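You operate a simulated robot arm through the tools that you are given. There is no shell and no other tool. Be economical: measure what you need, move in short steps, check, and stop when the job is done.

The job below is to be done with a simulated robot arm. You get a single attempt, and the scene is never put back.

Task
Swap the crimped fitting in the nut crimper for fitting 3.
Fine: switch off before you lift the yellow guard; the crimped one goes back in the row; guard shut, then switch on again. Where these are worked on the way, their far stop is far enough and under half their travel is too little: yellow guard.

It is judged by the outcome, as a careful person would: the job done as asked, and still so three seconds after it is handed in. It fails if anything else is knocked over, pushed out of place, dropped, spilled or broken.

Robot
A 6-joint arm with a two-finger parallel gripper, fixed in place. Base frame: the origin is at the foot of the arm, x ahead of it, y to its left, z up; the work surface is at about z = 800. Readings come in mm, degrees, newtons and seconds.
With the tool pointing down near the work surface it reaches from about 100 to 840 mm from the base axis. Its first joint turns from -115.0 to 115.0 degrees. Payload 4.2 kg.
The TCP is the grasp point between the finger pads, 23 mm short of the fingertips. In the tool frame z runs along the fingers and y along their closing line. The gripper opens to 94 mm. The fingers are 38 mm wide and 10 mm thick; the gripper's body (54 by 96 mm) begins 39 mm behind the TCP.
Orientation is told as [roll, pitch, yaw] about the base's x, y, z axes, in that order, counted from this pose: with the fingers straight down and closing along the base's y, the tool's x points along the base's -x, its y along +y and its z along -z.

Tools
- The arm moves only by the tool drive_tool. Its argument "increments" is text: rows parted by semicolons, each of 7 numbers parted by spaces: the turn, a rotation vector about the tool's x, y, z in degrees, then the shift along the tool's x, y, z in mm, then the opening, from 0 (shut) to 1 (fully open). In form: ax ay az tx ty tz jaw; .... A call has 1 to 10 rows; each row is the pose to reach, as a shift and turn from the pose commanded when the call began, along the tool's axes at that moment. Rows are played at 5 a second. More than 50 mm and 8.6 degrees between two rows, or a gripper value outside its range, and nothing of the call is played. Where a pose cannot be reached the arm comes as near as it can. A force on the tool above 70 N (or 10 N above the force at the start of the call, whichever is more), or a blocked arm, ends the call early, and 0.2 s more pass. Each finger travels about 108 mm/s and halts on what it meets, pressing with about 31 N; the grip force reading is that of the motor and also rises with nothing between the fingers. The clock runs only during rows and for 0.2 s after the last one: add rows that repeat a pose to give the fingers time. It gives the time, the measured TCP pose, the force on the tool (base axes), the opening and the grip force at its end, in the units of the frame above (readings bear some noise), with the torque about the TCP (base axes, N m) and any sound that the robot's microphone picked up.
- Cameras (640 x 400 px; columns grow to the right, rows downward): "scene" is fixed at [401, 499.5, 1422.2]; the picture's right is [-0.97, -0.26, 0.00], its down [-0.11, 0.42, -0.90] and it looks along [0.23, -0.87, -0.44] (base axes); focal length 246 px, centre (320, 200). "wrist" rides on the gripper at [86, 16, -75] in the tool frame; the picture's right is [-0.18, 0.98, 0.00], its down [-0.58, -0.11, -0.81] and it looks along [-0.79, -0.15, 0.59] (tool axes); focal length 243 px, centre (320, 200). There is no depth. A picture from a camera that has moved, and an enlarged one, comes with that camera's place and axes in the base frame and with its lens.
- capture(camera): a new picture of that camera. The clock stands still meanwhile.
- raise_lower(by): slides the trunk up (or, below 0, down) by that many mm; the arm rides with it, the base frame stays. It gives what a move gives, with no picture.
- enlarge(camera, box): a new picture of the part [left, top, right, bottom] of that camera's present view, enlarged. The clock stands still meanwhile.
- close_job(): hands the job in; it is judged then, once.

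Go step by step. Nothing tells you positions but the pictures and the camera data: compare them with the known pose of the tool, close in by small moves and look again before you grip or let go. The budget is 120 turns and 64 pictures, counting those below and the enlarged ones. Unless the task says otherwise, let go and move clear before handing in, and close with one line.

The tools are called after "Call:" by a JSON object that holds its "name" and its "arguments". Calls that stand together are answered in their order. drive_tool: Moves the arm, as the interface text tells. Its arguments: {"type":"object","properties":{"increments":{"type":"string"}},"required":["increments"]} The other tools are called the same way: raise_lower (by) slides the trunk up or down; capture (camera) takes a picture; enlarge (camera, box) takes an enlarged picture of a part of a camera's view; close_job () hands the job in.

At the start:

```text
time: 0.0
tcp_pos: [602.5, -33.6, 1333.1]
orientation: [0.0, -0.1, 0.0]
wrist_force: [-0.4, 0.1, -0.1]
wrist_torque: [0.02, 0.02, 0.03]
opening: 94.0
gripper_force: 0.0
trunk travel left (down, up): [-875.0, 115.0]
```

scene: 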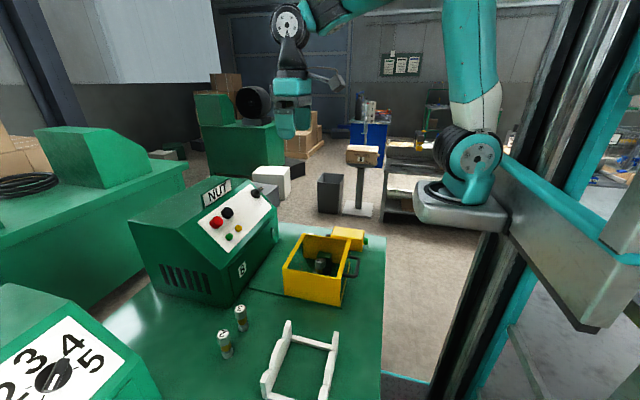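
wrist: 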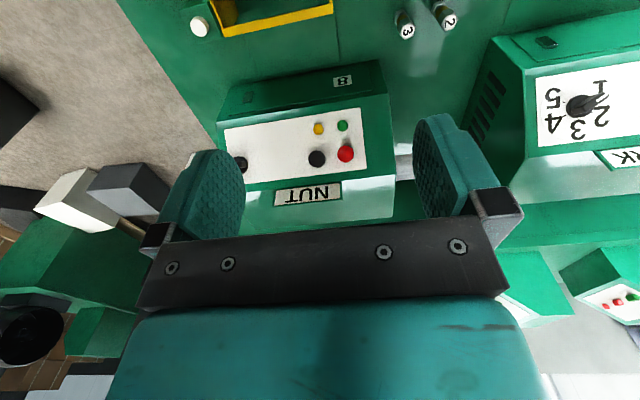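

I see the NUT machine, a yellow guard box holding a dark fitting, two fittings standing on the table, and a white rack. I'll enlarge these for detail first.

Call:
{"name": "enlarge", "arguments": {"camera": "scene", "box": [190, 170, 390, 295]}}

Call:
{"name": "enlarge", "arguments": {"camera": "scene", "box": [190, 280, 390, 400]}}

Call:
{"name": "enlarge", "arguments": {"camera": "wrist", "box": [180, 0, 480, 200]}}

```text
3.20 times, centred on (290, 232) of scene
camera zoom: at [401.0, 499.5, 1422.2], right [-0.97, -0.26, 0.0], down [-0.11, 0.42, -0.9], along [0.23, -0.87, -0.44], focal length 786 px, centre (416, 96)
```

zoom: 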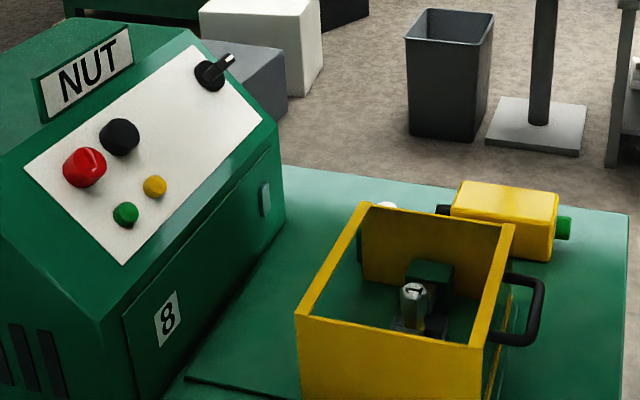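

```text
3.20 times, centred on (290, 340) of scene
camera zoom: at [401.0, 499.5, 1422.2], right [-0.97, -0.26, 0.0], down [-0.11, 0.42, -0.9], along [0.23, -0.87, -0.44], focal length 786 px, centre (416, -248)
```

zoom: 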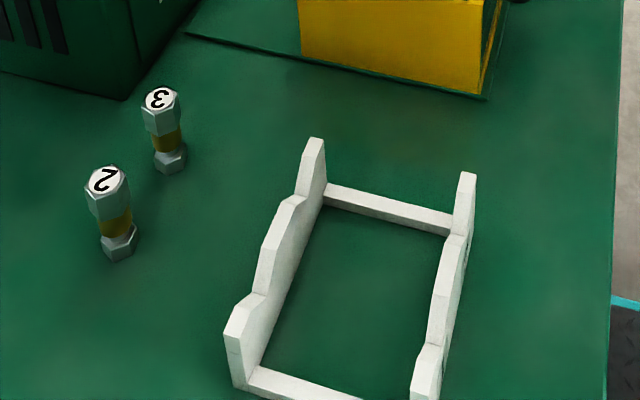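

```text
2.00 times, centred on (330, 100) of wrist
camera zoom: at [514.6, -18.1, 1409.2], right [0.18, 0.98, 0.0], down [0.58, -0.11, 0.81], along [0.79, -0.15, -0.59], focal length 485 px, centre (300, 400)
```

zoom: 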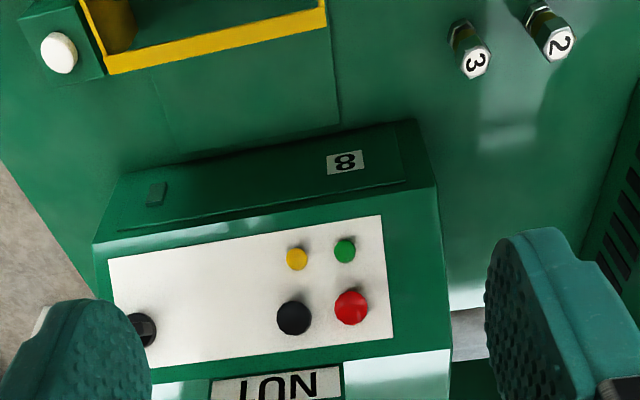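

The row seems to run along y at x≈724 (3 at y≈115, 2 at y≈188). I'll pull the arm back and lower it to see the guard, the panel and the crimped fitting more closely.

Call:
{"name": "drive_tool", "arguments": {"increments": "0 0 0 45 0 15 1; 0 0 0 90 0 30 1; 0 0 0 135 0 45 1; 0 0 0 180 0 60 1; 0 0 0 225 0 75 1; 0 0 0 250 0 90 1"}}

Call:
{"name": "capture", "arguments": {"camera": "wrist"}}

```text
time: 1.4
tcp_pos: [402.7, -16.7, 1279.7]
orientation: [0.0, 0.1, -0.1]
wrist_force: [0.2, 0.0, -0.8]
wrist_torque: [0.01, 0.01, -0.02]
opening: 94.1
gripper_force: 0.0
out of reach, approached as far as the arm can: row 5, 6
trunk travel left (down, up): [-875.0, 115.0]
```

```text
58 pictures are left
camera wrist: at [315.6, -0.7, 1356.0], right [0.18, 0.98, 0.0], down [0.58, -0.11, 0.81], along [0.79, -0.15, -0.59], focal length 243 px, centre (320, 200)
```

wrist: 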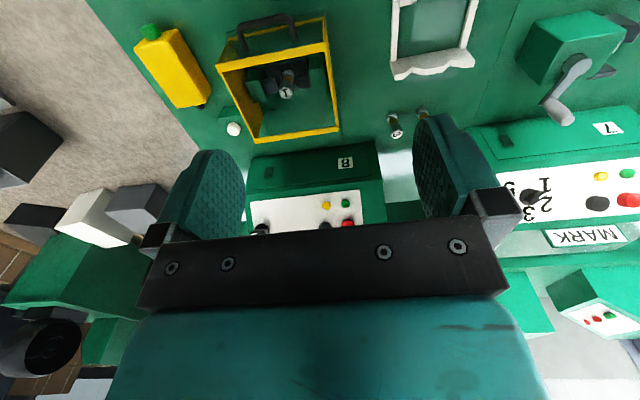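

Call:
{"name": "enlarge", "arguments": {"camera": "wrist", "box": [120, 0, 360, 150]}}

Call:
{"name": "enlarge", "arguments": {"camera": "wrist", "box": [230, 130, 410, 242]}}

```text
2.67 times, centred on (240, 75) of wrist
camera zoom: at [315.6, -0.7, 1356.0], right [0.18, 0.98, 0.0], down [0.58, -0.11, 0.81], along [0.79, -0.15, -0.59], focal length 647 px, centre (533, 533)
```

zoom: 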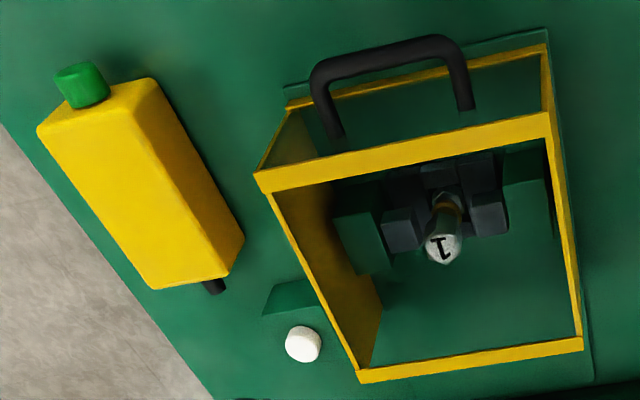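

```text
3.56 times, centred on (320, 186) of wrist
camera zoom: at [315.6, -0.7, 1356.0], right [0.18, 0.98, 0.0], down [0.58, -0.11, 0.81], along [0.79, -0.15, -0.59], focal length 863 px, centre (320, 250)
```

zoom: 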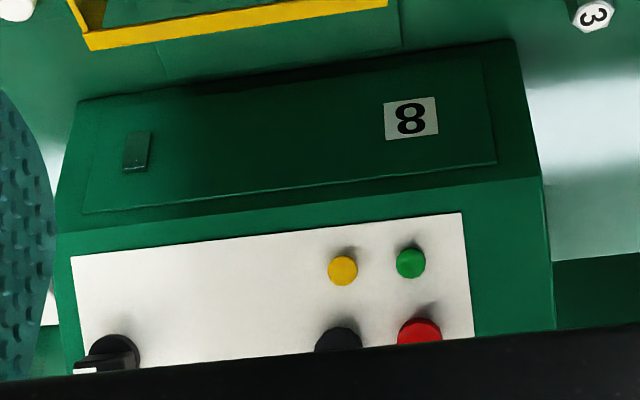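

The crimped fitting is no. 1. I place the guard box at x 483–655, y −217…−24, top z≈917, its handle bar at about (440,−115,890), and a rotary switch at about (861,−264,1030). Next I'll look closely at the NUT panel.

Call:
{"name": "drive_tool", "arguments": {"increments": "0 0 0 -42 -13 6 1; 0 0 0 -84 -26 12 1; 0 0 0 -126 -39 17 1; 0 0 0 -168 -52 23 1; 0 0 0 -210 -65 29 1; 0 0 0 -252 -78 35 1; 0 0 0 -294 -91 41 1; 0 0 0 -336 -104 46 1; 0 0 0 -378 -117 52 1"}}

Call:
{"name": "capture", "arguments": {"camera": "wrist"}}

```text
time: 3.4
tcp_pos: [783.1, -131.8, 1227.4]
orientation: [0.0, 0.0, -0.1]
wrist_force: [-0.8, 0.4, 0.5]
wrist_torque: [0.0, -0.03, -0.03]
opening: 94.1
gripper_force: 0.0
trunk travel left (down, up): [-875.0, 115.0]
```

```text
55 pictures are left
camera wrist: at [695.4, -115.4, 1303.5], right [0.18, 0.98, 0.0], down [0.58, -0.11, 0.81], along [0.79, -0.15, -0.59], focal length 243 px, centre (320, 200)
```

wrist: 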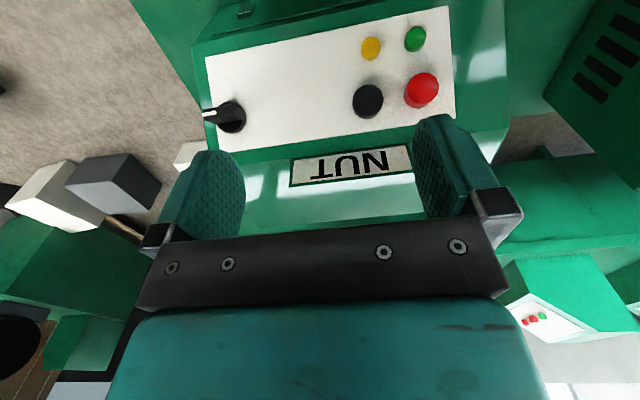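

Call:
{"name": "enlarge", "arguments": {"camera": "wrist", "box": [180, 0, 480, 190]}}

Call:
{"name": "enlarge", "arguments": {"camera": "scene", "box": [190, 175, 290, 240]}}

```text
2.11 times, centred on (330, 95) of wrist
camera zoom: at [695.4, -115.4, 1303.5], right [0.18, 0.98, 0.0], down [0.58, -0.11, 0.81], along [0.79, -0.15, -0.59], focal length 511 px, centre (299, 421)
```

zoom: 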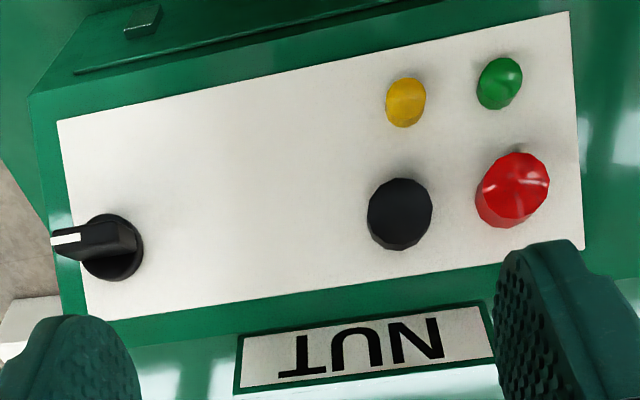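

```text
6.15 times, centred on (240, 208) of scene
camera zoom: at [401.0, 499.5, 1422.2], right [-0.97, -0.26, 0.0], down [-0.11, 0.42, -0.9], along [0.23, -0.87, -0.44], focal length 1511 px, centre (812, 154)
```

zoom: 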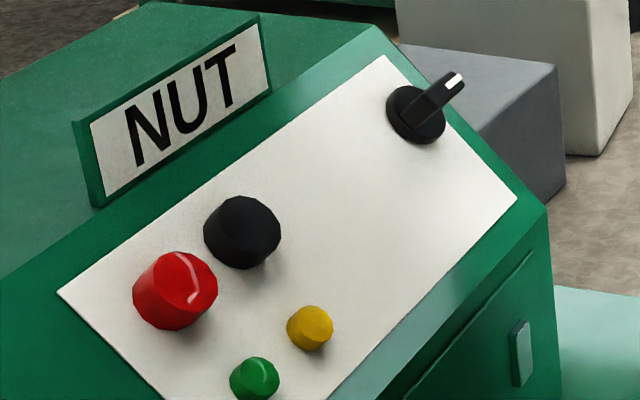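

The panel slopes about 47° and has a rotary lever switch at about (861,−266,1029). Its raised bar lies along y with the white mark towards −y, and I take it to be the on/off switch. I'll pitch the tool to face the panel.

Call:
{"name": "drive_tool", "arguments": {"increments": "0 -7.8 0 0 -22 12 1; 0 -15.6 0 0 -44 24 1; 0 -23.4 0 0 -67 36 1; 0 -31.2 0 0 -89 48 1; 0 -39 0 0 -112 60 1; 0 -47 0 0 -134 70 1; 0 -47 0 0 -134 70 1"}}

Call:
{"name": "capture", "arguments": {"camera": "wrist"}}

```text
time: 5.0
tcp_pos: [781.5, -264.2, 1156.6]
orientation: [0.1, -47.1, -0.1]
wrist_force: [0.8, -0.5, 0.0]
wrist_torque: [0.01, 0.01, 0.03]
opening: 94.2
gripper_force: 0.1
trunk travel left (down, up): [-875.0, 115.0]
```

```text
52 pictures are left
camera wrist: at [667.3, -248.5, 1144.4], right [0.13, 0.98, 0.14], down [-0.19, -0.11, 0.97], along [0.97, -0.15, 0.18], focal length 243 px, centre (320, 200)
```

wrist: 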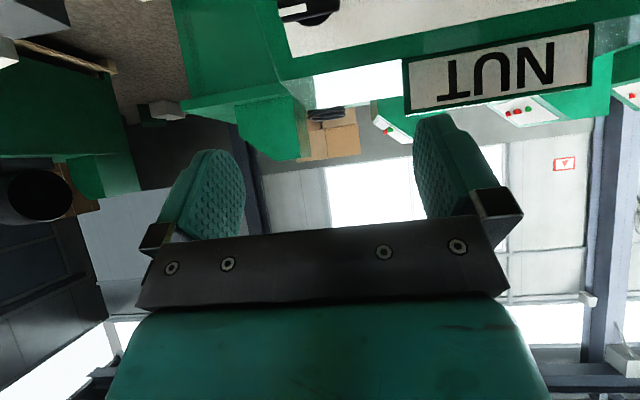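

Next I'll roll the tool −90° so the fingers close along the slope, across the lever bar.

Call:
{"name": "drive_tool", "arguments": {"increments": "0 0 -8.5 0 0 0 1; 0 0 -17 0 0 0 1; 0 0 -25.5 0 0 0 1; 0 0 -34 0 0 0 1; 0 0 -42.5 0 0 0 1; 0 0 -51 0 0 0 1; 0 0 -59.5 0 0 0 1; 0 0 -68 0 0 0 1; 0 0 -76.5 0 0 0 1; 0 0 -85 0 0 0 1"}}

Call:
{"name": "drive_tool", "arguments": {"increments": "0 0 -5 0 0 0 1; 0 0 -5 0 0 0 1"}}

Call:
{"name": "capture", "arguments": {"camera": "wrist"}}

Call:
{"name": "enlarge", "arguments": {"camera": "scene", "box": [190, 100, 350, 240]}}

```text
time: 7.2
tcp_pos: [780.6, -264.9, 1157.9]
orientation: [-46.9, -3.6, 86.7]
wrist_force: [-1.0, 0.2, 0.3]
wrist_torque: [0.04, 0.0, 0.02]
opening: 94.2
gripper_force: 0.0
trunk travel left (down, up): [-875.0, 115.0]
```

```text
time: 7.8
tcp_pos: [780.8, -265.5, 1157.5]
orientation: [-47.0, 0.0, 90.1]
wrist_force: [0.1, -0.1, 0.6]
wrist_torque: [-0.01, 0.03, 0.01]
opening: 94.2
gripper_force: 0.2
trunk travel left (down, up): [-875.0, 115.0]
```

```text
51 pictures are left
camera wrist: at [713.5, -351.8, 1197.7], right [-0.67, 0.18, -0.72], down [-0.52, 0.58, 0.63], along [0.53, 0.79, -0.29], focal length 243 px, centre (320, 200)
```

wrist: 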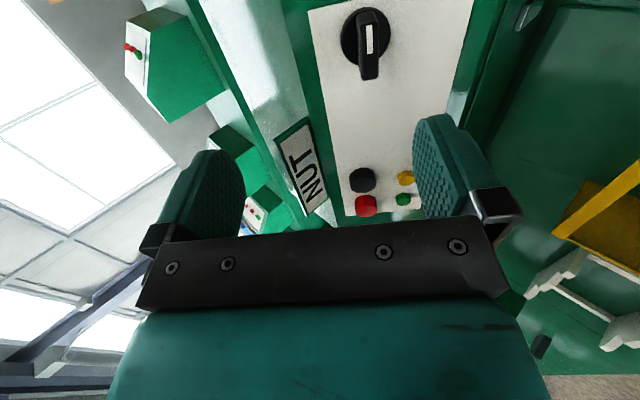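

```text
2.86 times, centred on (270, 170) of scene
camera zoom: at [401.0, 499.5, 1422.2], right [-0.97, -0.26, 0.0], down [-0.11, 0.42, -0.9], along [0.23, -0.87, -0.44], focal length 702 px, centre (463, 286)
```

zoom: 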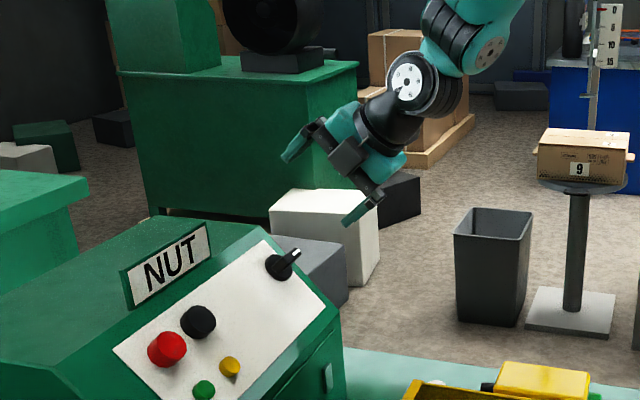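

Call:
{"name": "enlarge", "arguments": {"camera": "wrist", "box": [300, 0, 460, 100]}}

```text
4.00 times, centred on (380, 50) of wrist
camera zoom: at [713.5, -351.8, 1197.7], right [-0.67, 0.18, -0.72], down [-0.52, 0.58, 0.63], along [0.53, 0.79, -0.29], focal length 970 px, centre (80, 800)
```

zoom: 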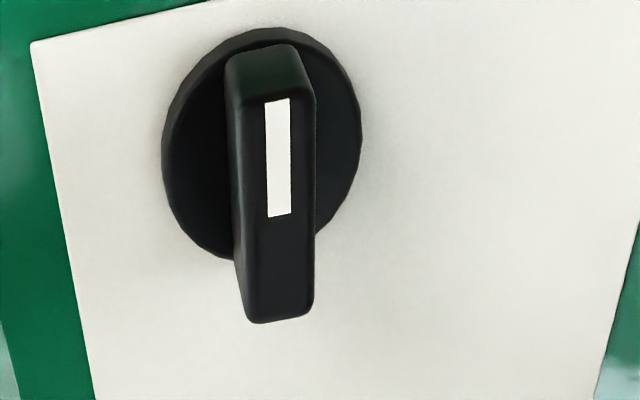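

The lever's top centre is at about (843,−265,1048). I'll approach along the panel normal with open fingers, stopping about 25 mm short to check.

Call:
{"name": "drive_tool", "arguments": {"increments": "0 0 0 0 19 30 1; 0 0 0 0 38 60 1; 0 0 0 0 38 92 1; 0 0 0 0 38 92 1"}}

Call:
{"name": "capture", "arguments": {"camera": "wrist"}}

Call:
{"name": "enlarge", "arguments": {"camera": "scene", "box": [210, 140, 310, 205]}}

```text
time: 8.8
tcp_pos: [819.6, -264.7, 1067.0]
orientation: [-46.9, 0.0, 90.0]
wrist_force: [-0.4, 0.2, 0.1]
wrist_torque: [0.01, 0.0, -0.01]
opening: 93.8
gripper_force: 0.1
trunk travel left (down, up): [-875.0, 115.0]
```

```text
48 pictures are left
camera wrist: at [753.9, -351.1, 1108.1], right [-0.67, 0.18, -0.72], down [-0.52, 0.58, 0.63], along [0.53, 0.79, -0.29], focal length 243 px, centre (320, 200)
```

wrist: 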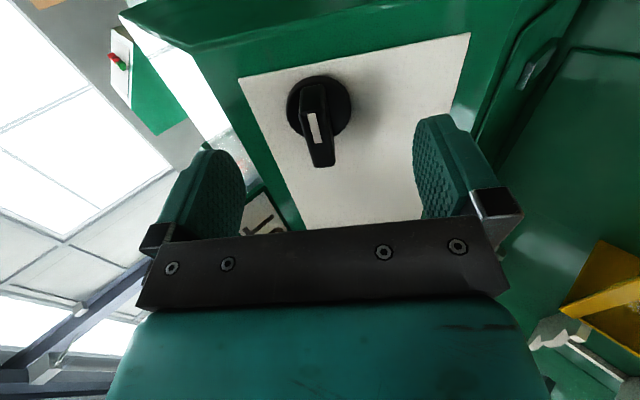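

```text
6.15 times, centred on (260, 172) of scene
camera zoom: at [401.0, 499.5, 1422.2], right [-0.97, -0.26, 0.0], down [-0.11, 0.42, -0.9], along [0.23, -0.87, -0.44], focal length 1511 px, centre (689, 369)
```

zoom: 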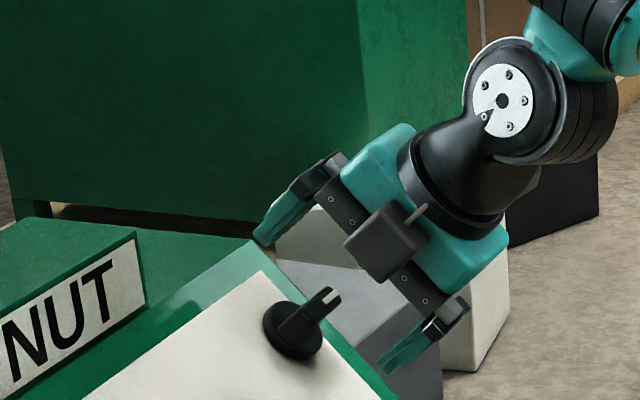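

Call:
{"name": "drive_tool", "arguments": {"increments": "0 0 0 0 -1 14 1; 0 0 0 0 -1 26 1; 0 0 0 0 -1 26 0.4; 0 0 0 0 -1 26 0; 0 0 0 0 -1 26 0; 0 0 0 0 -1 26 0"}}

Call:
{"name": "enlarge", "arguments": {"camera": "scene", "box": [210, 140, 310, 205]}}

```text
time: 10.2
tcp_pos: [841.3, -263.9, 1050.5]
orientation: [-47.2, 0.0, 90.1]
wrist_force: [3.0, 0.3, -0.3]
wrist_torque: [0.0, -0.92, 0.0]
opening: 13.9
gripper_force: 45.1
trunk travel left (down, up): [-875.0, 115.0]
```

```text
6.15 times, centred on (260, 172) of scene
camera zoom: at [401.0, 499.5, 1422.2], right [-0.97, -0.26, 0.0], down [-0.11, 0.42, -0.9], along [0.23, -0.87, -0.44], focal length 1511 px, centre (689, 369)
```

zoom: 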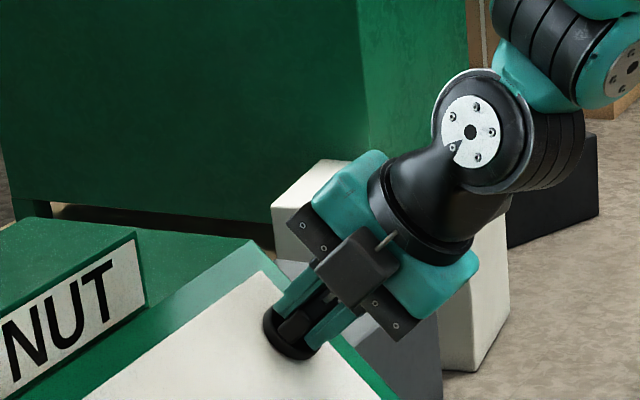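

The lever is gripped (13.9 mm). I'll test turning it counter-clockwise from the operator's side by a small angle.

Call:
{"name": "drive_tool", "arguments": {"increments": "0 0 -4 0 0 0 0; 0 0 -8 0 0 0 0; 0 0 -12 0 0 0 0; 0 0 -12 0 0 0 0"}}

```text
time: 11.2
tcp_pos: [840.3, -265.6, 1050.1]
orientation: [-46.3, 8.7, 98.2]
wrist_force: [-7.5, 4.6, 1.8]
wrist_torque: [-0.49, -1.04, -0.62]
opening: 14.0
gripper_force: 45.2
trunk travel left (down, up): [-875.0, 115.0]
```

Call:
{"name": "drive_tool", "arguments": {"increments": "0 0 -6 0 0 0 0; 0 0 -12 0 0 0 0; 0 0 -18 0 0 0 0; 0 0 -18 0 0 0 0"}}

Call:
{"name": "enlarge", "arguments": {"camera": "scene", "box": [210, 140, 310, 205]}}

```text
time: 12.2
tcp_pos: [840.7, -264.2, 1050.2]
orientation: [-42.8, 21.4, 111.6]
wrist_force: [-14.8, 5.8, -1.5]
wrist_torque: [-0.23, -1.15, -0.26]
opening: 14.0
gripper_force: 45.1
trunk travel left (down, up): [-875.0, 115.0]
```

```text
6.15 times, centred on (260, 172) of scene
camera zoom: at [401.0, 499.5, 1422.2], right [-0.97, -0.26, 0.0], down [-0.11, 0.42, -0.9], along [0.23, -0.87, -0.44], focal length 1511 px, centre (689, 369)
```

zoom: 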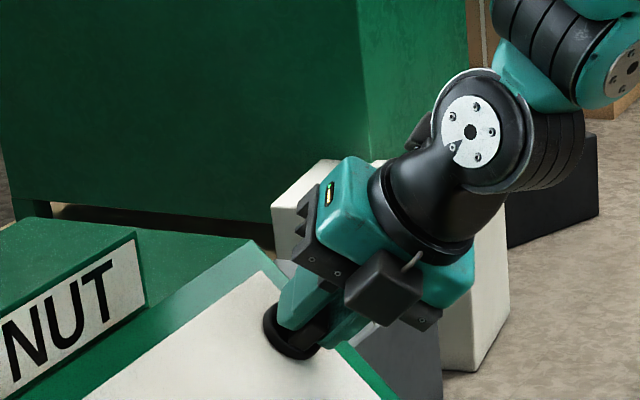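

The bar is turning freely with the gripper, so I'll continue.

Call:
{"name": "drive_tool", "arguments": {"increments": "0 0 -7 0 0 0 0; 0 0 -14 0 0 0 0; 0 0 -21 0 0 0 0; 0 0 -28 0 0 0 0; 0 0 -35 0 0 0 0; 0 0 -42 0 0 0 0; 0 0 -42 0 0 0 0"}}

```text
time: 13.5
tcp_pos: [844.0, -264.9, 1050.0]
orientation: [-20.3, 41.8, 147.3]
wrist_force: [-48.9, -18.4, 23.6]
wrist_torque: [0.62, -1.26, 0.78]
opening: 15.1
gripper_force: 45.0
out of reach, approached as far as the arm can: row 5, 6
trunk travel left (down, up): [-875.0, 115.0]
stopped in row 6: the force on the tool passed its limit at 100 N (the readings are from after the stop); the commanded pose is now the measured one
```

Call:
{"name": "enlarge", "arguments": {"camera": "scene", "box": [210, 140, 310, 205]}}

Call:
{"name": "capture", "arguments": {"camera": "wrist"}}

```text
6.15 times, centred on (260, 172) of scene
camera zoom: at [401.0, 499.5, 1422.2], right [-0.97, -0.26, 0.0], down [-0.11, 0.42, -0.9], along [0.23, -0.87, -0.44], focal length 1511 px, centre (689, 369)
```

zoom: 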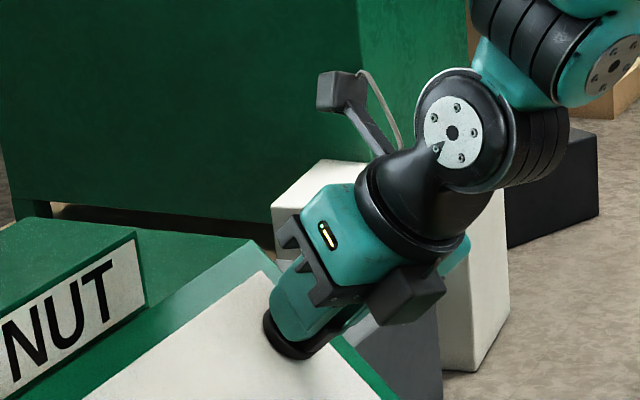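

```text
43 pictures are left
camera wrist: at [839.1, -311.9, 1157.1], right [-0.42, -0.82, -0.38], down [-0.91, 0.37, 0.21], along [-0.03, 0.43, -0.9], focal length 243 px, centre (320, 200)
```

wrist: 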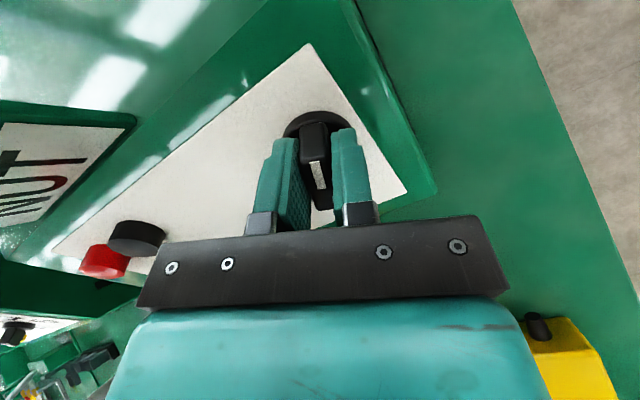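

The lever followed about 65° before the wrist ran out of range. I'll release, back off and look at it.

Call:
{"name": "drive_tool", "arguments": {"increments": "0 0 0 0 0 0 0.3; 0 0 0 0 0 0 0.6; 0 0 0 0 0 -2 0.6; 0 0 0 0 0 -40 0.6; 0 0 0 0 0 -80 1; 0 0 0 0 0 -110 1; 0 0 0 0 0 -110 1"}}

Call:
{"name": "enlarge", "arguments": {"camera": "scene", "box": [190, 175, 290, 240]}}

Call:
{"name": "capture", "arguments": {"camera": "wrist"}}

```text
time: 14.0
tcp_pos: [841.2, -273.9, 1048.3]
orientation: [-19.2, 41.7, 147.2]
wrist_force: [-61.3, -36.9, 24.3]
wrist_torque: [0.15, -0.32, 0.36]
opening: 35.7
gripper_force: 0.0
trunk travel left (down, up): [-875.0, 115.0]
stopped in row 2: the force on the tool passed its limit at 75 N (the readings are from after the stop); the commanded pose is now the measured one
```

```text
6.15 times, centred on (240, 208) of scene
camera zoom: at [401.0, 499.5, 1422.2], right [-0.97, -0.26, 0.0], down [-0.11, 0.42, -0.9], along [0.23, -0.87, -0.44], focal length 1511 px, centre (812, 154)
```

zoom: 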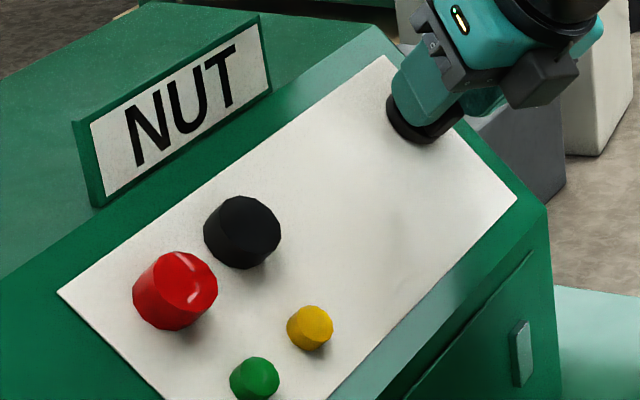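

```text
41 pictures are left
camera wrist: at [835.9, -319.1, 1155.5], right [-0.44, -0.82, -0.36], down [-0.9, 0.39, 0.21], along [-0.03, 0.42, -0.91], focal length 243 px, centre (320, 200)
```

wrist: 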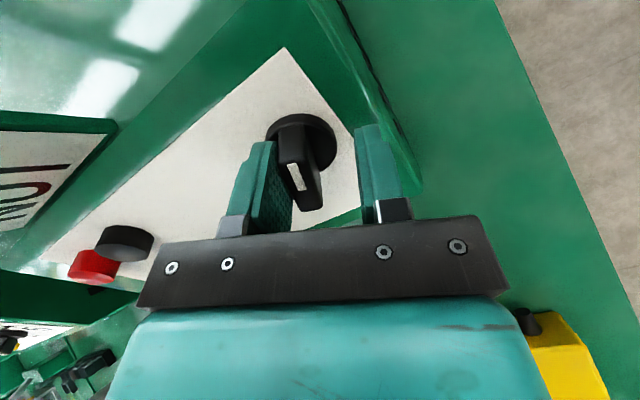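

Call:
{"name": "drive_tool", "arguments": {"increments": "0 0 0 0 0 -8 0.5; 0 0 0 0 0 -30 0.6; 0 0 0 0 0 -70 0.8; 0 0 0 0 0 -110 1; 0 0 0 0 0 -110 1"}}

Call:
{"name": "capture", "arguments": {"camera": "wrist"}}

```text
time: 15.2
tcp_pos: [780.9, -242.8, 1128.7]
orientation: [-19.8, 41.4, 147.1]
wrist_force: [-1.0, 0.5, -0.4]
wrist_torque: [-0.02, 0.0, 0.02]
opening: 93.9
gripper_force: 0.0
out of reach, approached as far as the arm can: row 2, 3, 4, 5
trunk travel left (down, up): [-875.0, 115.0]
```

```text
40 pictures are left
camera wrist: at [775.7, -288.6, 1235.0], right [-0.43, -0.82, -0.37], down [-0.9, 0.38, 0.21], along [-0.03, 0.43, -0.9], focal length 243 px, centre (320, 200)
```

wrist: 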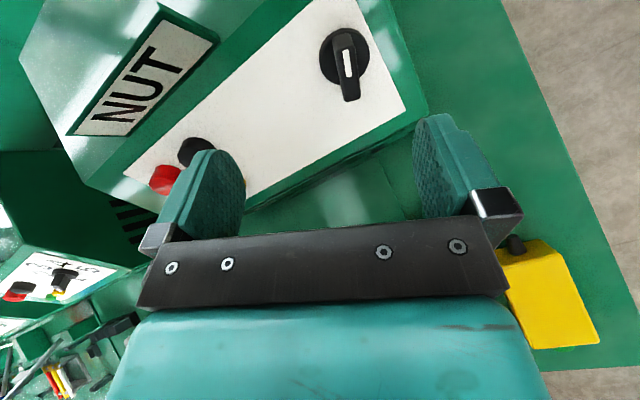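

The lever is now about 60–65° from its start. I'll roll the tool round by about 184° at this standoff so I can regrip from the other side and reach the stop.

Call:
{"name": "drive_tool", "arguments": {"increments": "0 0 8.5 0 0 0 1; 0 0 17 0 0 0 1; 0 0 25.5 0 0 0 1; 0 0 34 0 0 0 1; 0 0 42.5 0 0 0 1; 0 0 51 0 0 0 1; 0 0 59.5 0 0 0 1; 0 0 68 0 0 0 1; 0 0 76.5 0 0 0 1; 0 0 85 0 0 0 1"}}

Call:
{"name": "drive_tool", "arguments": {"increments": "0 0 8.5 0 0 0 1; 0 0 17 0 0 0 1; 0 0 25.5 0 0 0 1; 0 0 34 0 0 0 1; 0 0 42.5 0 0 0 1; 0 0 51 0 0 0 1; 0 0 59.5 0 0 0 1; 0 0 68 0 0 0 1; 0 0 76.5 0 0 0 1; 0 0 85 0 0 0 1"}}

Call:
{"name": "drive_tool", "arguments": {"increments": "0 0 7 0 0 0 1; 0 0 14 0 0 0 1; 0 0 14 0 0 0 1"}}

Call:
{"name": "capture", "arguments": {"camera": "wrist"}}

```text
time: 17.4
tcp_pos: [779.5, -243.5, 1127.7]
orientation: [-44.3, -11.3, 74.7]
wrist_force: [0.3, 0.3, 0.0]
wrist_torque: [0.02, -0.01, 0.0]
opening: 94.2
gripper_force: 0.1
trunk travel left (down, up): [-875.0, 115.0]
```

```text
time: 19.6
tcp_pos: [779.2, -244.4, 1129.2]
orientation: [10.9, -44.3, -19.3]
wrist_force: [-0.1, 0.0, -0.5]
wrist_torque: [0.0, 0.01, -0.02]
opening: 93.9
gripper_force: 0.2
trunk travel left (down, up): [-875.0, 115.0]
```

```text
time: 20.4
tcp_pos: [778.5, -244.5, 1128.3]
orientation: [23.1, -40.1, -37.4]
wrist_force: [0.4, 1.1, 0.3]
wrist_torque: [0.0, 0.0, 0.01]
opening: 94.1
gripper_force: 0.0
trunk travel left (down, up): [-875.0, 115.0]
```

```text
39 pictures are left
camera wrist: at [678.6, -185.3, 1130.9], right [0.46, 0.78, 0.41], down [-0.26, -0.33, 0.91], along [0.85, -0.53, 0.05], focal length 243 px, centre (320, 200)
```

wrist: 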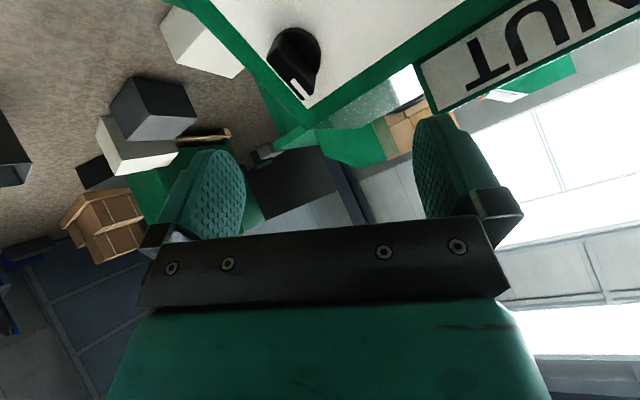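

Call:
{"name": "enlarge", "arguments": {"camera": "wrist", "box": [240, 0, 400, 110]}}

Call:
{"name": "enlarge", "arguments": {"camera": "scene", "box": [190, 165, 290, 230]}}

```text
3.64 times, centred on (320, 55) of wrist
camera zoom: at [678.6, -185.3, 1130.9], right [0.46, 0.78, 0.41], down [-0.26, -0.33, 0.91], along [0.85, -0.53, 0.05], focal length 882 px, centre (320, 727)
```

zoom: 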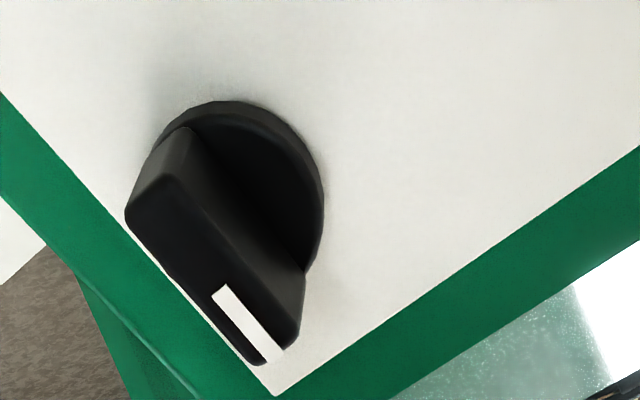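

```text
6.15 times, centred on (240, 198) of scene
camera zoom: at [401.0, 499.5, 1422.2], right [-0.97, -0.26, 0.0], down [-0.11, 0.42, -0.9], along [0.23, -0.87, -0.44], focal length 1511 px, centre (812, 215)
```

zoom: 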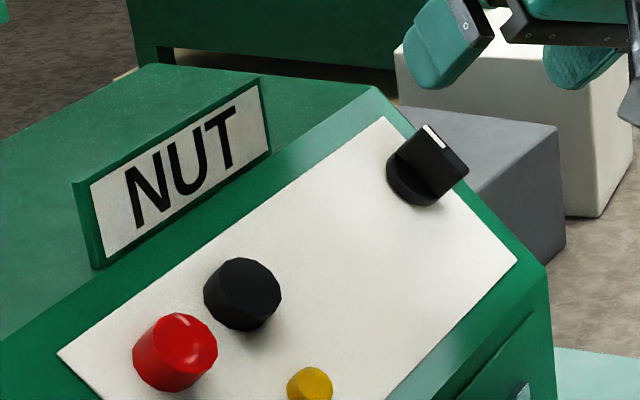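

The lever bar is now parallel to the panel's side edge: it has turned the full 90° and points up-slope, so I take the switch as off. Next I roll another 62°, so the fingers close across the guard handle bar, and back away.

Call:
{"name": "drive_tool", "arguments": {"increments": "0 0 8 0 0 0 1; 0 0 16 0 0 0 1; 0 0 24 0 0 0 1; 0 0 32 0 0 0 1; 0 0 40 0 0 0 1; 0 0 48 0 0 0 1; 0 0 56 0 0 0 1; 0 0 62.3 0 0 0 1; 0 0 62.3 0 0 0 1"}}

```text
time: 22.4
tcp_pos: [777.9, -244.4, 1129.1]
orientation: [45.3, -1.9, -92.0]
wrist_force: [0.4, 0.4, 0.4]
wrist_torque: [-0.02, 0.06, 0.0]
opening: 93.7
gripper_force: 0.0
trunk travel left (down, up): [-875.0, 115.0]
```

Call:
{"name": "drive_tool", "arguments": {"increments": "0 0 0 14 -37 -27 1; 0 0 0 29 -74 -53 1; 0 0 0 43 -111 -80 1; 0 0 0 57 -148 -107 1; 0 0 0 72 -185 -133 1; 0 0 0 86 -222 -160 1; 0 0 0 100 -259 -187 1; 0 0 0 115 -296 -213 1; 0 0 0 129 -333 -240 1; 0 0 0 129 -333 -240 1"}}

Call:
{"name": "capture", "arguments": {"camera": "wrist"}}

Call:
{"name": "capture", "arguments": {"camera": "scene"}}

```text
time: 24.6
tcp_pos: [570.9, -141.3, 1001.4]
orientation: [45.3, -2.1, -91.9]
wrist_force: [1.1, 0.4, 0.5]
wrist_torque: [0.03, 0.01, 0.04]
opening: 94.1
gripper_force: 0.0
out of reach, approached as far as the arm can: row 5, 6, 7, 8, 9, 10
trunk travel left (down, up): [-875.0, 115.0]
```

```text
36 pictures are left
camera wrist: at [529.9, -50.9, 1063.3], right [0.69, -0.18, 0.7], down [-0.67, -0.54, 0.51], along [0.29, -0.82, -0.49], focal length 243 px, centre (320, 200)
```

wrist: 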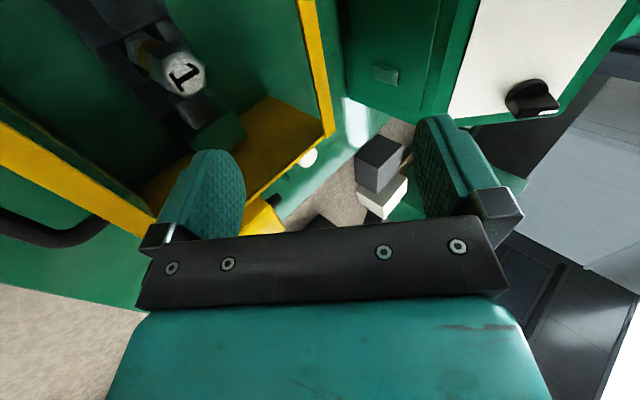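

```text
35 pictures are left
```

scene: 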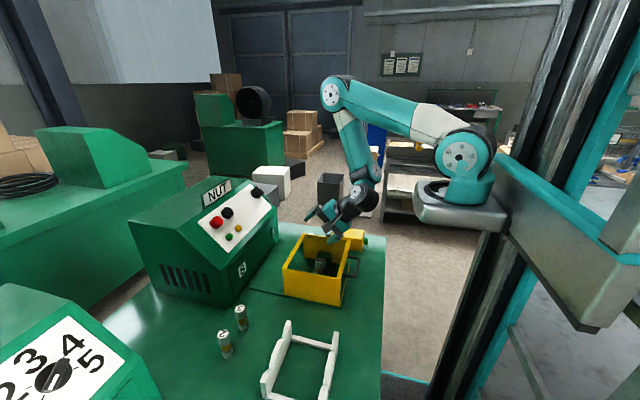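

This pitch can't reach the handle because the arm folds too tightly. I'll raise the trunk and use a vertical tool instead, letting the round bar turn in the grip.

Call:
{"name": "raise_lower", "arguments": {"by": 112}}

Call:
{"name": "drive_tool", "arguments": {"increments": "8 0 0 0 0 0 1; 16 0 0 0 0 0 1; 24 0 0 0 0 0 1; 32 0 0 0 0 0 1; 40 0 0 0 0 0 1; 45.3 0 0 0 0 0 1; 45.3 0 0 0 0 0 1"}}

```text
time: 26.1
tcp_pos: [570.0, -140.8, 1113.5]
orientation: [45.2, -1.9, -91.9]
wrist_force: [0.5, -0.2, 0.0]
wrist_torque: [-0.03, -0.01, -0.01]
opening: 94.0
gripper_force: 0.1
trunk travel left (down, up): [-987.0, 3.0]
```

```text
time: 27.7
tcp_pos: [570.4, -142.1, 1114.2]
orientation: [-0.3, -2.0, -92.0]
wrist_force: [0.9, -1.5, 0.5]
wrist_torque: [-0.01, 0.02, 0.02]
opening: 94.0
gripper_force: 0.0
out of reach, approached as far as the arm can: row 1
trunk travel left (down, up): [-987.0, 3.0]
```

Call:
{"name": "drive_tool", "arguments": {"increments": "0 1 -1 5 -28 10 0.8; 0 2 -2 10 -56 35 0.6; 0 2 -2 15 -84 60 0.4; 0 2 -2 20 -110 90 0.4; 0 2 -2 23 -128 114 0.4; 0 2 -2 23 -128 114 0.4"}}

Call:
{"name": "capture", "arguments": {"camera": "wrist"}}

Call:
{"name": "enlarge", "arguments": {"camera": "scene", "box": [260, 190, 400, 285]}}

```text
time: 29.1
tcp_pos: [440.9, -119.1, 999.6]
orientation: [-0.1, 0.0, -89.8]
wrist_force: [-0.6, 0.0, -0.1]
wrist_torque: [-0.04, 0.02, -0.02]
opening: 37.7
gripper_force: 0.0
trunk travel left (down, up): [-987.0, 3.0]
```

```text
34 pictures are left
camera wrist: at [456.4, -31.7, 1074.2], right [0.98, -0.18, 0.0], down [-0.11, -0.58, 0.81], along [-0.15, -0.79, -0.59], focal length 243 px, centre (320, 200)
```

wrist: 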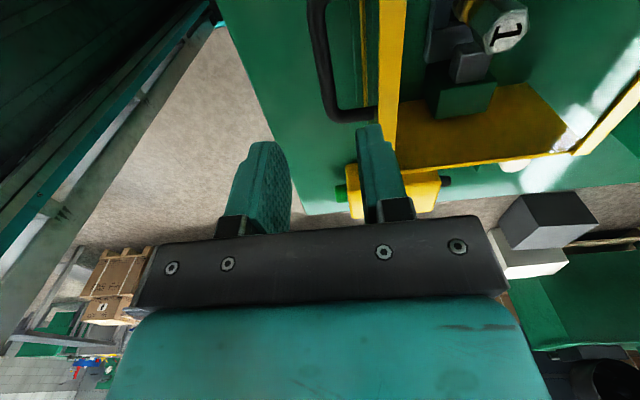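

```text
4.21 times, centred on (330, 238) of scene
camera zoom: at [401.0, 499.5, 1422.2], right [-0.97, -0.26, 0.0], down [-0.11, 0.42, -0.9], along [0.23, -0.87, -0.44], focal length 1034 px, centre (278, 42)
```

zoom: 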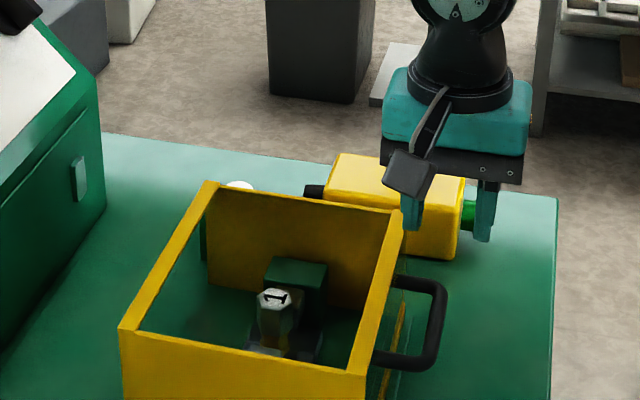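

Call:
{"name": "enlarge", "arguments": {"camera": "wrist", "box": [280, 0, 420, 130]}}

```text
3.08 times, centred on (350, 65) of wrist
camera zoom: at [456.4, -31.7, 1074.2], right [0.98, -0.18, 0.0], down [-0.11, -0.58, 0.81], along [-0.15, -0.79, -0.59], focal length 746 px, centre (228, 615)
```

zoom: 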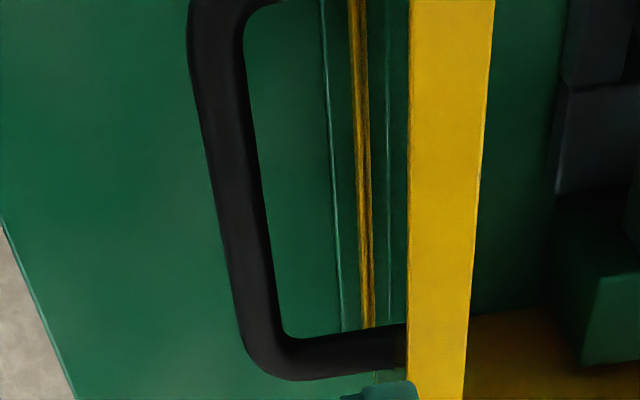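

The handle bar centre is at about (444,−116,890), 11 mm thick, with a 32 mm gap to the wall. I'll descend over it and grip.

Call:
{"name": "drive_tool", "arguments": {"increments": "0 0 0 3 3 35 0.36; 0 0 0 3 3 75 0.36; 0 0 0 3 3 110 0.36; 0 0 0 3 3 110 0.36; 0 0 0 3 3 110 0; 0 0 0 3 3 110 0; 0 0 0 3 3 110 0"}}

Call:
{"name": "capture", "arguments": {"camera": "wrist"}}

```text
time: 30.7
tcp_pos: [445.7, -116.4, 888.6]
orientation: [-0.2, -0.1, -89.8]
wrist_force: [-3.2, -0.1, -2.9]
wrist_torque: [0.13, 0.07, 1.78]
opening: 11.7
gripper_force: 44.6
trunk travel left (down, up): [-987.0, 3.0]
```

```text
31 pictures are left
camera wrist: at [460.1, -29.4, 964.1], right [0.98, -0.18, 0.0], down [-0.1, -0.58, 0.81], along [-0.15, -0.79, -0.59], focal length 243 px, centre (320, 200)
```

wrist: 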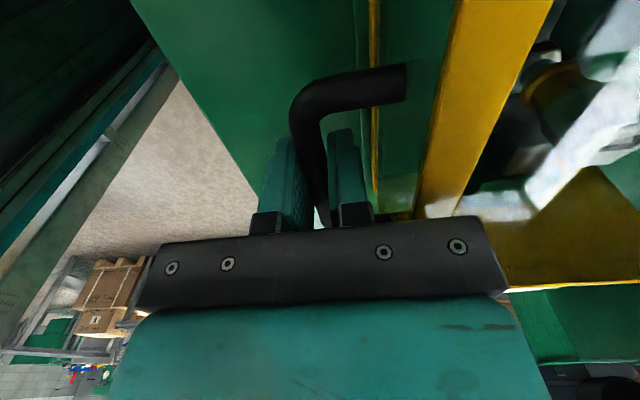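

The bar is gripped. I'll try a first small lift along the presumed hinge arc.

Call:
{"name": "drive_tool", "arguments": {"increments": "0 0 0 0 4 -10 0; 0 0 0 0 8 -20 0; 0 0 0 0 8 -20 0"}}

Call:
{"name": "enlarge", "arguments": {"camera": "scene", "box": [240, 190, 400, 310]}}

```text
time: 31.5
tcp_pos: [453.1, -115.8, 908.2]
orientation: [-0.2, -0.1, -90.0]
wrist_force: [-9.6, -8.4, 0.3]
wrist_torque: [0.1, 0.05, 1.67]
opening: 11.9
gripper_force: 44.9
trunk travel left (down, up): [-987.0, 3.0]
```

```text
3.33 times, centred on (320, 250) of scene
camera zoom: at [401.0, 499.5, 1422.2], right [-0.97, -0.26, 0.0], down [-0.11, 0.42, -0.9], along [0.23, -0.87, -0.44], focal length 819 px, centre (320, 33)
```

zoom: 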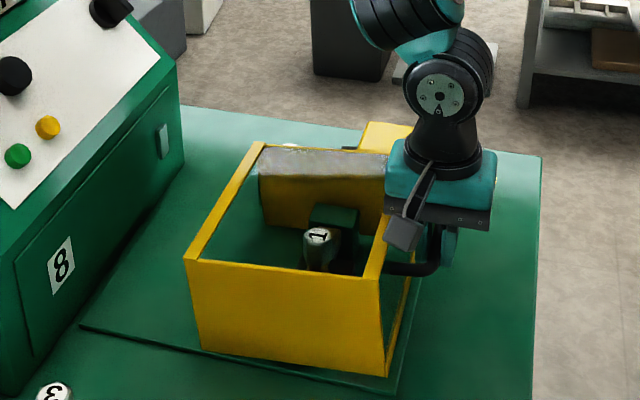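

The guard hinges at its lower +x edge, as I assumed. I'll continue along the arc.

Call:
{"name": "drive_tool", "arguments": {"increments": "0 0 0 0 9 -15.5 0; 0 0 0 0 20 -32 0; 0 0 0 0 32 -47 0; 0 0 0 0 45.5 -61 0; 0 0 0 0 60 -74 0; 0 0 0 0 76 -86 0; 0 0 0 0 92.6 -96 0; 0 0 0 0 110 -105 0; 0 0 0 0 110 -105 0"}}

Call:
{"name": "enlarge", "arguments": {"camera": "scene", "box": [200, 150, 400, 300]}}

```text
time: 33.5
tcp_pos: [561.0, -115.0, 1015.2]
orientation: [-0.1, 0.0, -89.8]
wrist_force: [-16.8, 6.4, 31.8]
wrist_torque: [0.12, -0.02, 1.44]
opening: 12.2
gripper_force: 44.7
trunk travel left (down, up): [-987.0, 3.0]
```

```text
2.67 times, centred on (300, 225) of scene
camera zoom: at [401.0, 499.5, 1422.2], right [-0.97, -0.26, 0.0], down [-0.11, 0.42, -0.9], along [0.23, -0.87, -0.44], focal length 655 px, centre (373, 133)
```

zoom: 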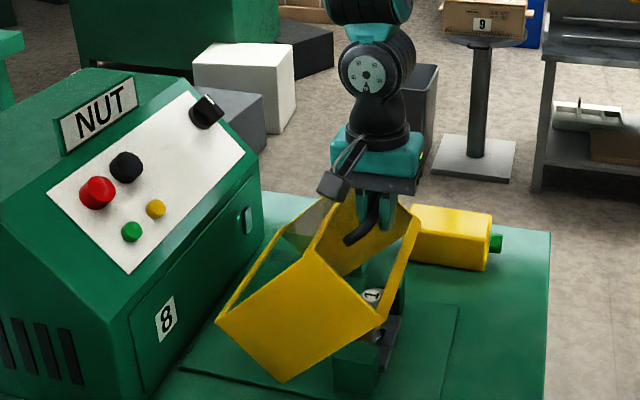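

The force is purely radial, so the true radius is a few mm larger. I'll correct for that and continue.

Call:
{"name": "drive_tool", "arguments": {"increments": "0 0 0 0 17 -11 0; 0 0 0 0 36 -16.5 0; 0 0 0 0 55.6 -20.5 0; 0 0 0 0 75.4 -22.7 0; 0 0 0 0 95.3 -23.3 0; 0 0 0 0 115.2 -22 0; 0 0 0 0 115.2 -22 0"}}

Call:
{"name": "enlarge", "arguments": {"camera": "scene", "box": [200, 150, 400, 300]}}

```text
time: 35.1
tcp_pos: [678.9, -115.2, 1035.8]
orientation: [0.0, -0.2, -90.0]
wrist_force: [2.7, 5.3, 16.9]
wrist_torque: [0.59, -0.11, 0.53]
opening: 11.8
gripper_force: 44.8
trunk travel left (down, up): [-987.0, 3.0]
```

```text
2.67 times, centred on (300, 225) of scene
camera zoom: at [401.0, 499.5, 1422.2], right [-0.97, -0.26, 0.0], down [-0.11, 0.42, -0.9], along [0.23, -0.87, -0.44], focal length 655 px, centre (373, 133)
```

zoom: 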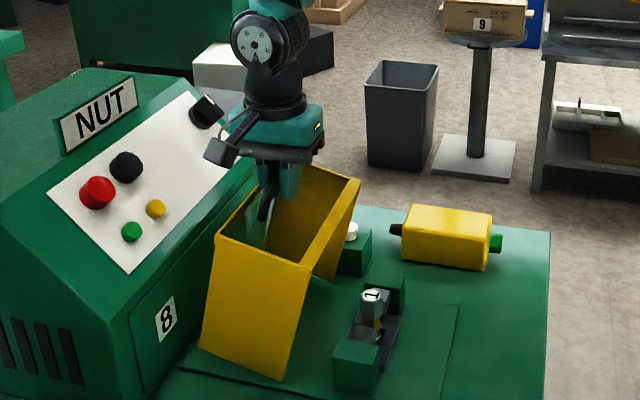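

Call:
{"name": "drive_tool", "arguments": {"increments": "0 0 0 0 10 0.5 0; 0 0 0 0 20 3 0; 0 0 0 0 30 5 0; 0 0 0 0 39 7.5 0; 0 0 0 0 48 10.5 0; 0 0 0 0 58 14 0; 0 0 0 0 58 14 0"}}

Call:
{"name": "enlarge", "arguments": {"camera": "scene", "box": [200, 150, 400, 300]}}

```text
time: 36.7
tcp_pos: [738.7, -115.7, 1022.4]
orientation: [0.1, -0.1, -90.0]
wrist_force: [11.4, -0.4, 27.3]
wrist_torque: [-0.12, 0.02, -0.14]
opening: 11.6
gripper_force: 44.4
trunk travel left (down, up): [-987.0, 3.0]
```

```text
2.67 times, centred on (300, 225) of scene
camera zoom: at [401.0, 499.5, 1422.2], right [-0.97, -0.26, 0.0], down [-0.11, 0.42, -0.9], along [0.23, -0.87, -0.44], focal length 655 px, centre (373, 133)
```

zoom: 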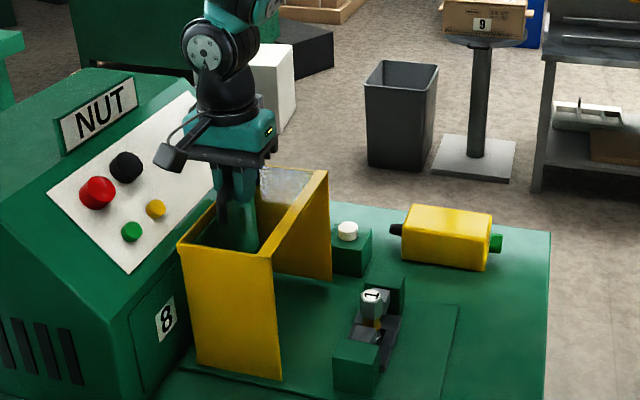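

Call:
{"name": "drive_tool", "arguments": {"increments": "0 0 0 0 5 1 0; 0 0 0 0 9.5 2.5 0; 0 0 0 0 14 4 0; 0 0 0 0 18.5 6 0; 0 0 0 0 18.5 6 0"}}

```text
time: 37.9
tcp_pos: [754.4, -114.8, 1015.2]
orientation: [-0.1, -0.1, -90.0]
wrist_force: [8.4, -11.9, 15.7]
wrist_torque: [-0.02, 0.06, -0.21]
opening: 11.5
gripper_force: 45.1
trunk travel left (down, up): [-987.0, 3.0]
```

Call:
{"name": "drive_tool", "arguments": {"increments": "0 0 0 0 5 2 0; 0 0 0 0 9.5 4.5 0; 0 0 0 0 14 7 0; 0 0 0 0 18 9.5 0; 0 0 0 0 18 9.5 0"}}

Call:
{"name": "enlarge", "arguments": {"camera": "scene", "box": [200, 150, 400, 300]}}

```text
time: 39.1
tcp_pos: [763.6, -114.3, 1006.5]
orientation: [-1.3, 0.0, -90.0]
wrist_force: [-34.1, -5.1, 41.7]
wrist_torque: [0.56, 0.27, -0.22]
opening: 11.8
gripper_force: 44.7
trunk travel left (down, up): [-987.0, 3.0]
stopped in row 5: the force on the tool passed its limit at 71 N (the readings are from after the stop); the commanded pose is now the measured one
```

```text
2.67 times, centred on (300, 225) of scene
camera zoom: at [401.0, 499.5, 1422.2], right [-0.97, -0.26, 0.0], down [-0.11, 0.42, -0.9], along [0.23, -0.87, -0.44], focal length 655 px, centre (373, 133)
```

zoom: 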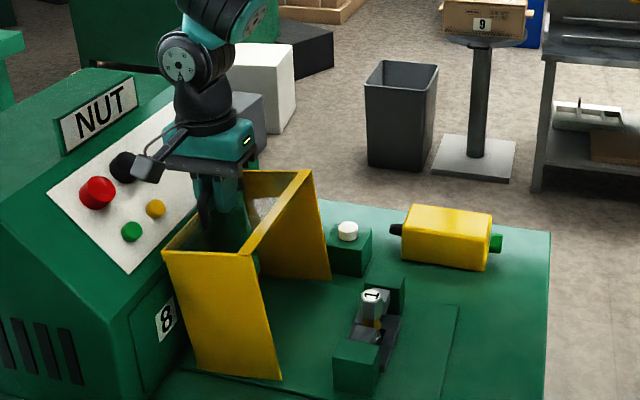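

The guard has reached its far stop (~97°), past top dead centre. I'll release the handle and rise.

Call:
{"name": "drive_tool", "arguments": {"increments": "0 0 0 0 -2 0 0.2; 0 0 0 0 -2 0 0.36; 0 0 0 0 -2 0 0.36; 0 0 0 0 -2 -30 0.36; 0 0 0 0 -2 -70 0.36; 0 0 0 0 -2 -110 0.36; 0 0 0 0 -2 -110 0.36"}}

Call:
{"name": "enlarge", "arguments": {"camera": "scene", "box": [200, 150, 400, 300]}}

```text
time: 40.7
tcp_pos: [766.4, -113.9, 1114.6]
orientation: [-1.2, 0.0, -90.0]
wrist_force: [0.3, 0.0, 0.3]
wrist_torque: [0.01, 0.01, 0.01]
opening: 33.8
gripper_force: 0.0
trunk travel left (down, up): [-987.0, 3.0]
```

```text
2.67 times, centred on (300, 225) of scene
camera zoom: at [401.0, 499.5, 1422.2], right [-0.97, -0.26, 0.0], down [-0.11, 0.42, -0.9], along [0.23, -0.87, -0.44], focal length 655 px, centre (373, 133)
```

zoom: 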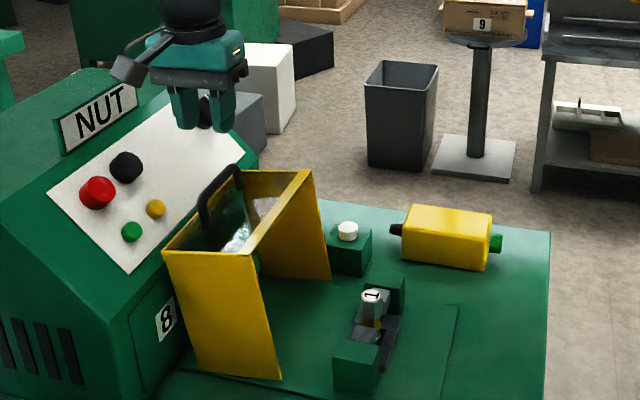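

The guard stays open. Fitting 1's top is at about (567,−118,888); I'll move above the nest to inspect the jaws.

Call:
{"name": "drive_tool", "arguments": {"increments": "1.2 0 0 0 -48 0 0.5; 1.2 0 0 0 -96 5 0.7; 1.2 0 0 0 -144 15 0.9; 1.2 0 0 0 -185 45 1; 1.2 0 0 0 -198 90 1; 1.2 0 0 0 -198 100 1; 1.2 0 0 0 -198 100 1"}}

Call:
{"name": "capture", "arguments": {"camera": "wrist"}}

Call:
{"name": "enlarge", "arguments": {"camera": "scene", "box": [270, 215, 370, 300]}}

```text
refused: row 4 steps farther than a row can; nothing moved
```

```text
24 pictures are left
camera wrist: at [782.5, -27.3, 1189.5], right [0.98, -0.18, -0.02], down [-0.09, -0.58, 0.81], along [-0.16, -0.79, -0.59], focal length 243 px, centre (320, 200)
```

wrist: 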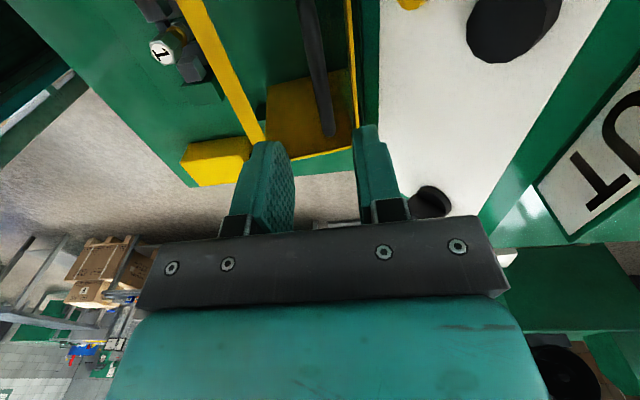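

```text
4.71 times, centred on (320, 258) of scene
camera zoom: at [401.0, 499.5, 1422.2], right [-0.97, -0.26, 0.0], down [-0.11, 0.42, -0.9], along [0.23, -0.87, -0.44], focal length 1156 px, centre (320, -71)
```

zoom: 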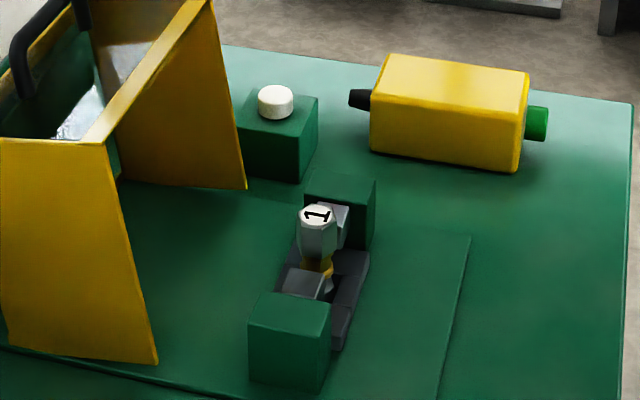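

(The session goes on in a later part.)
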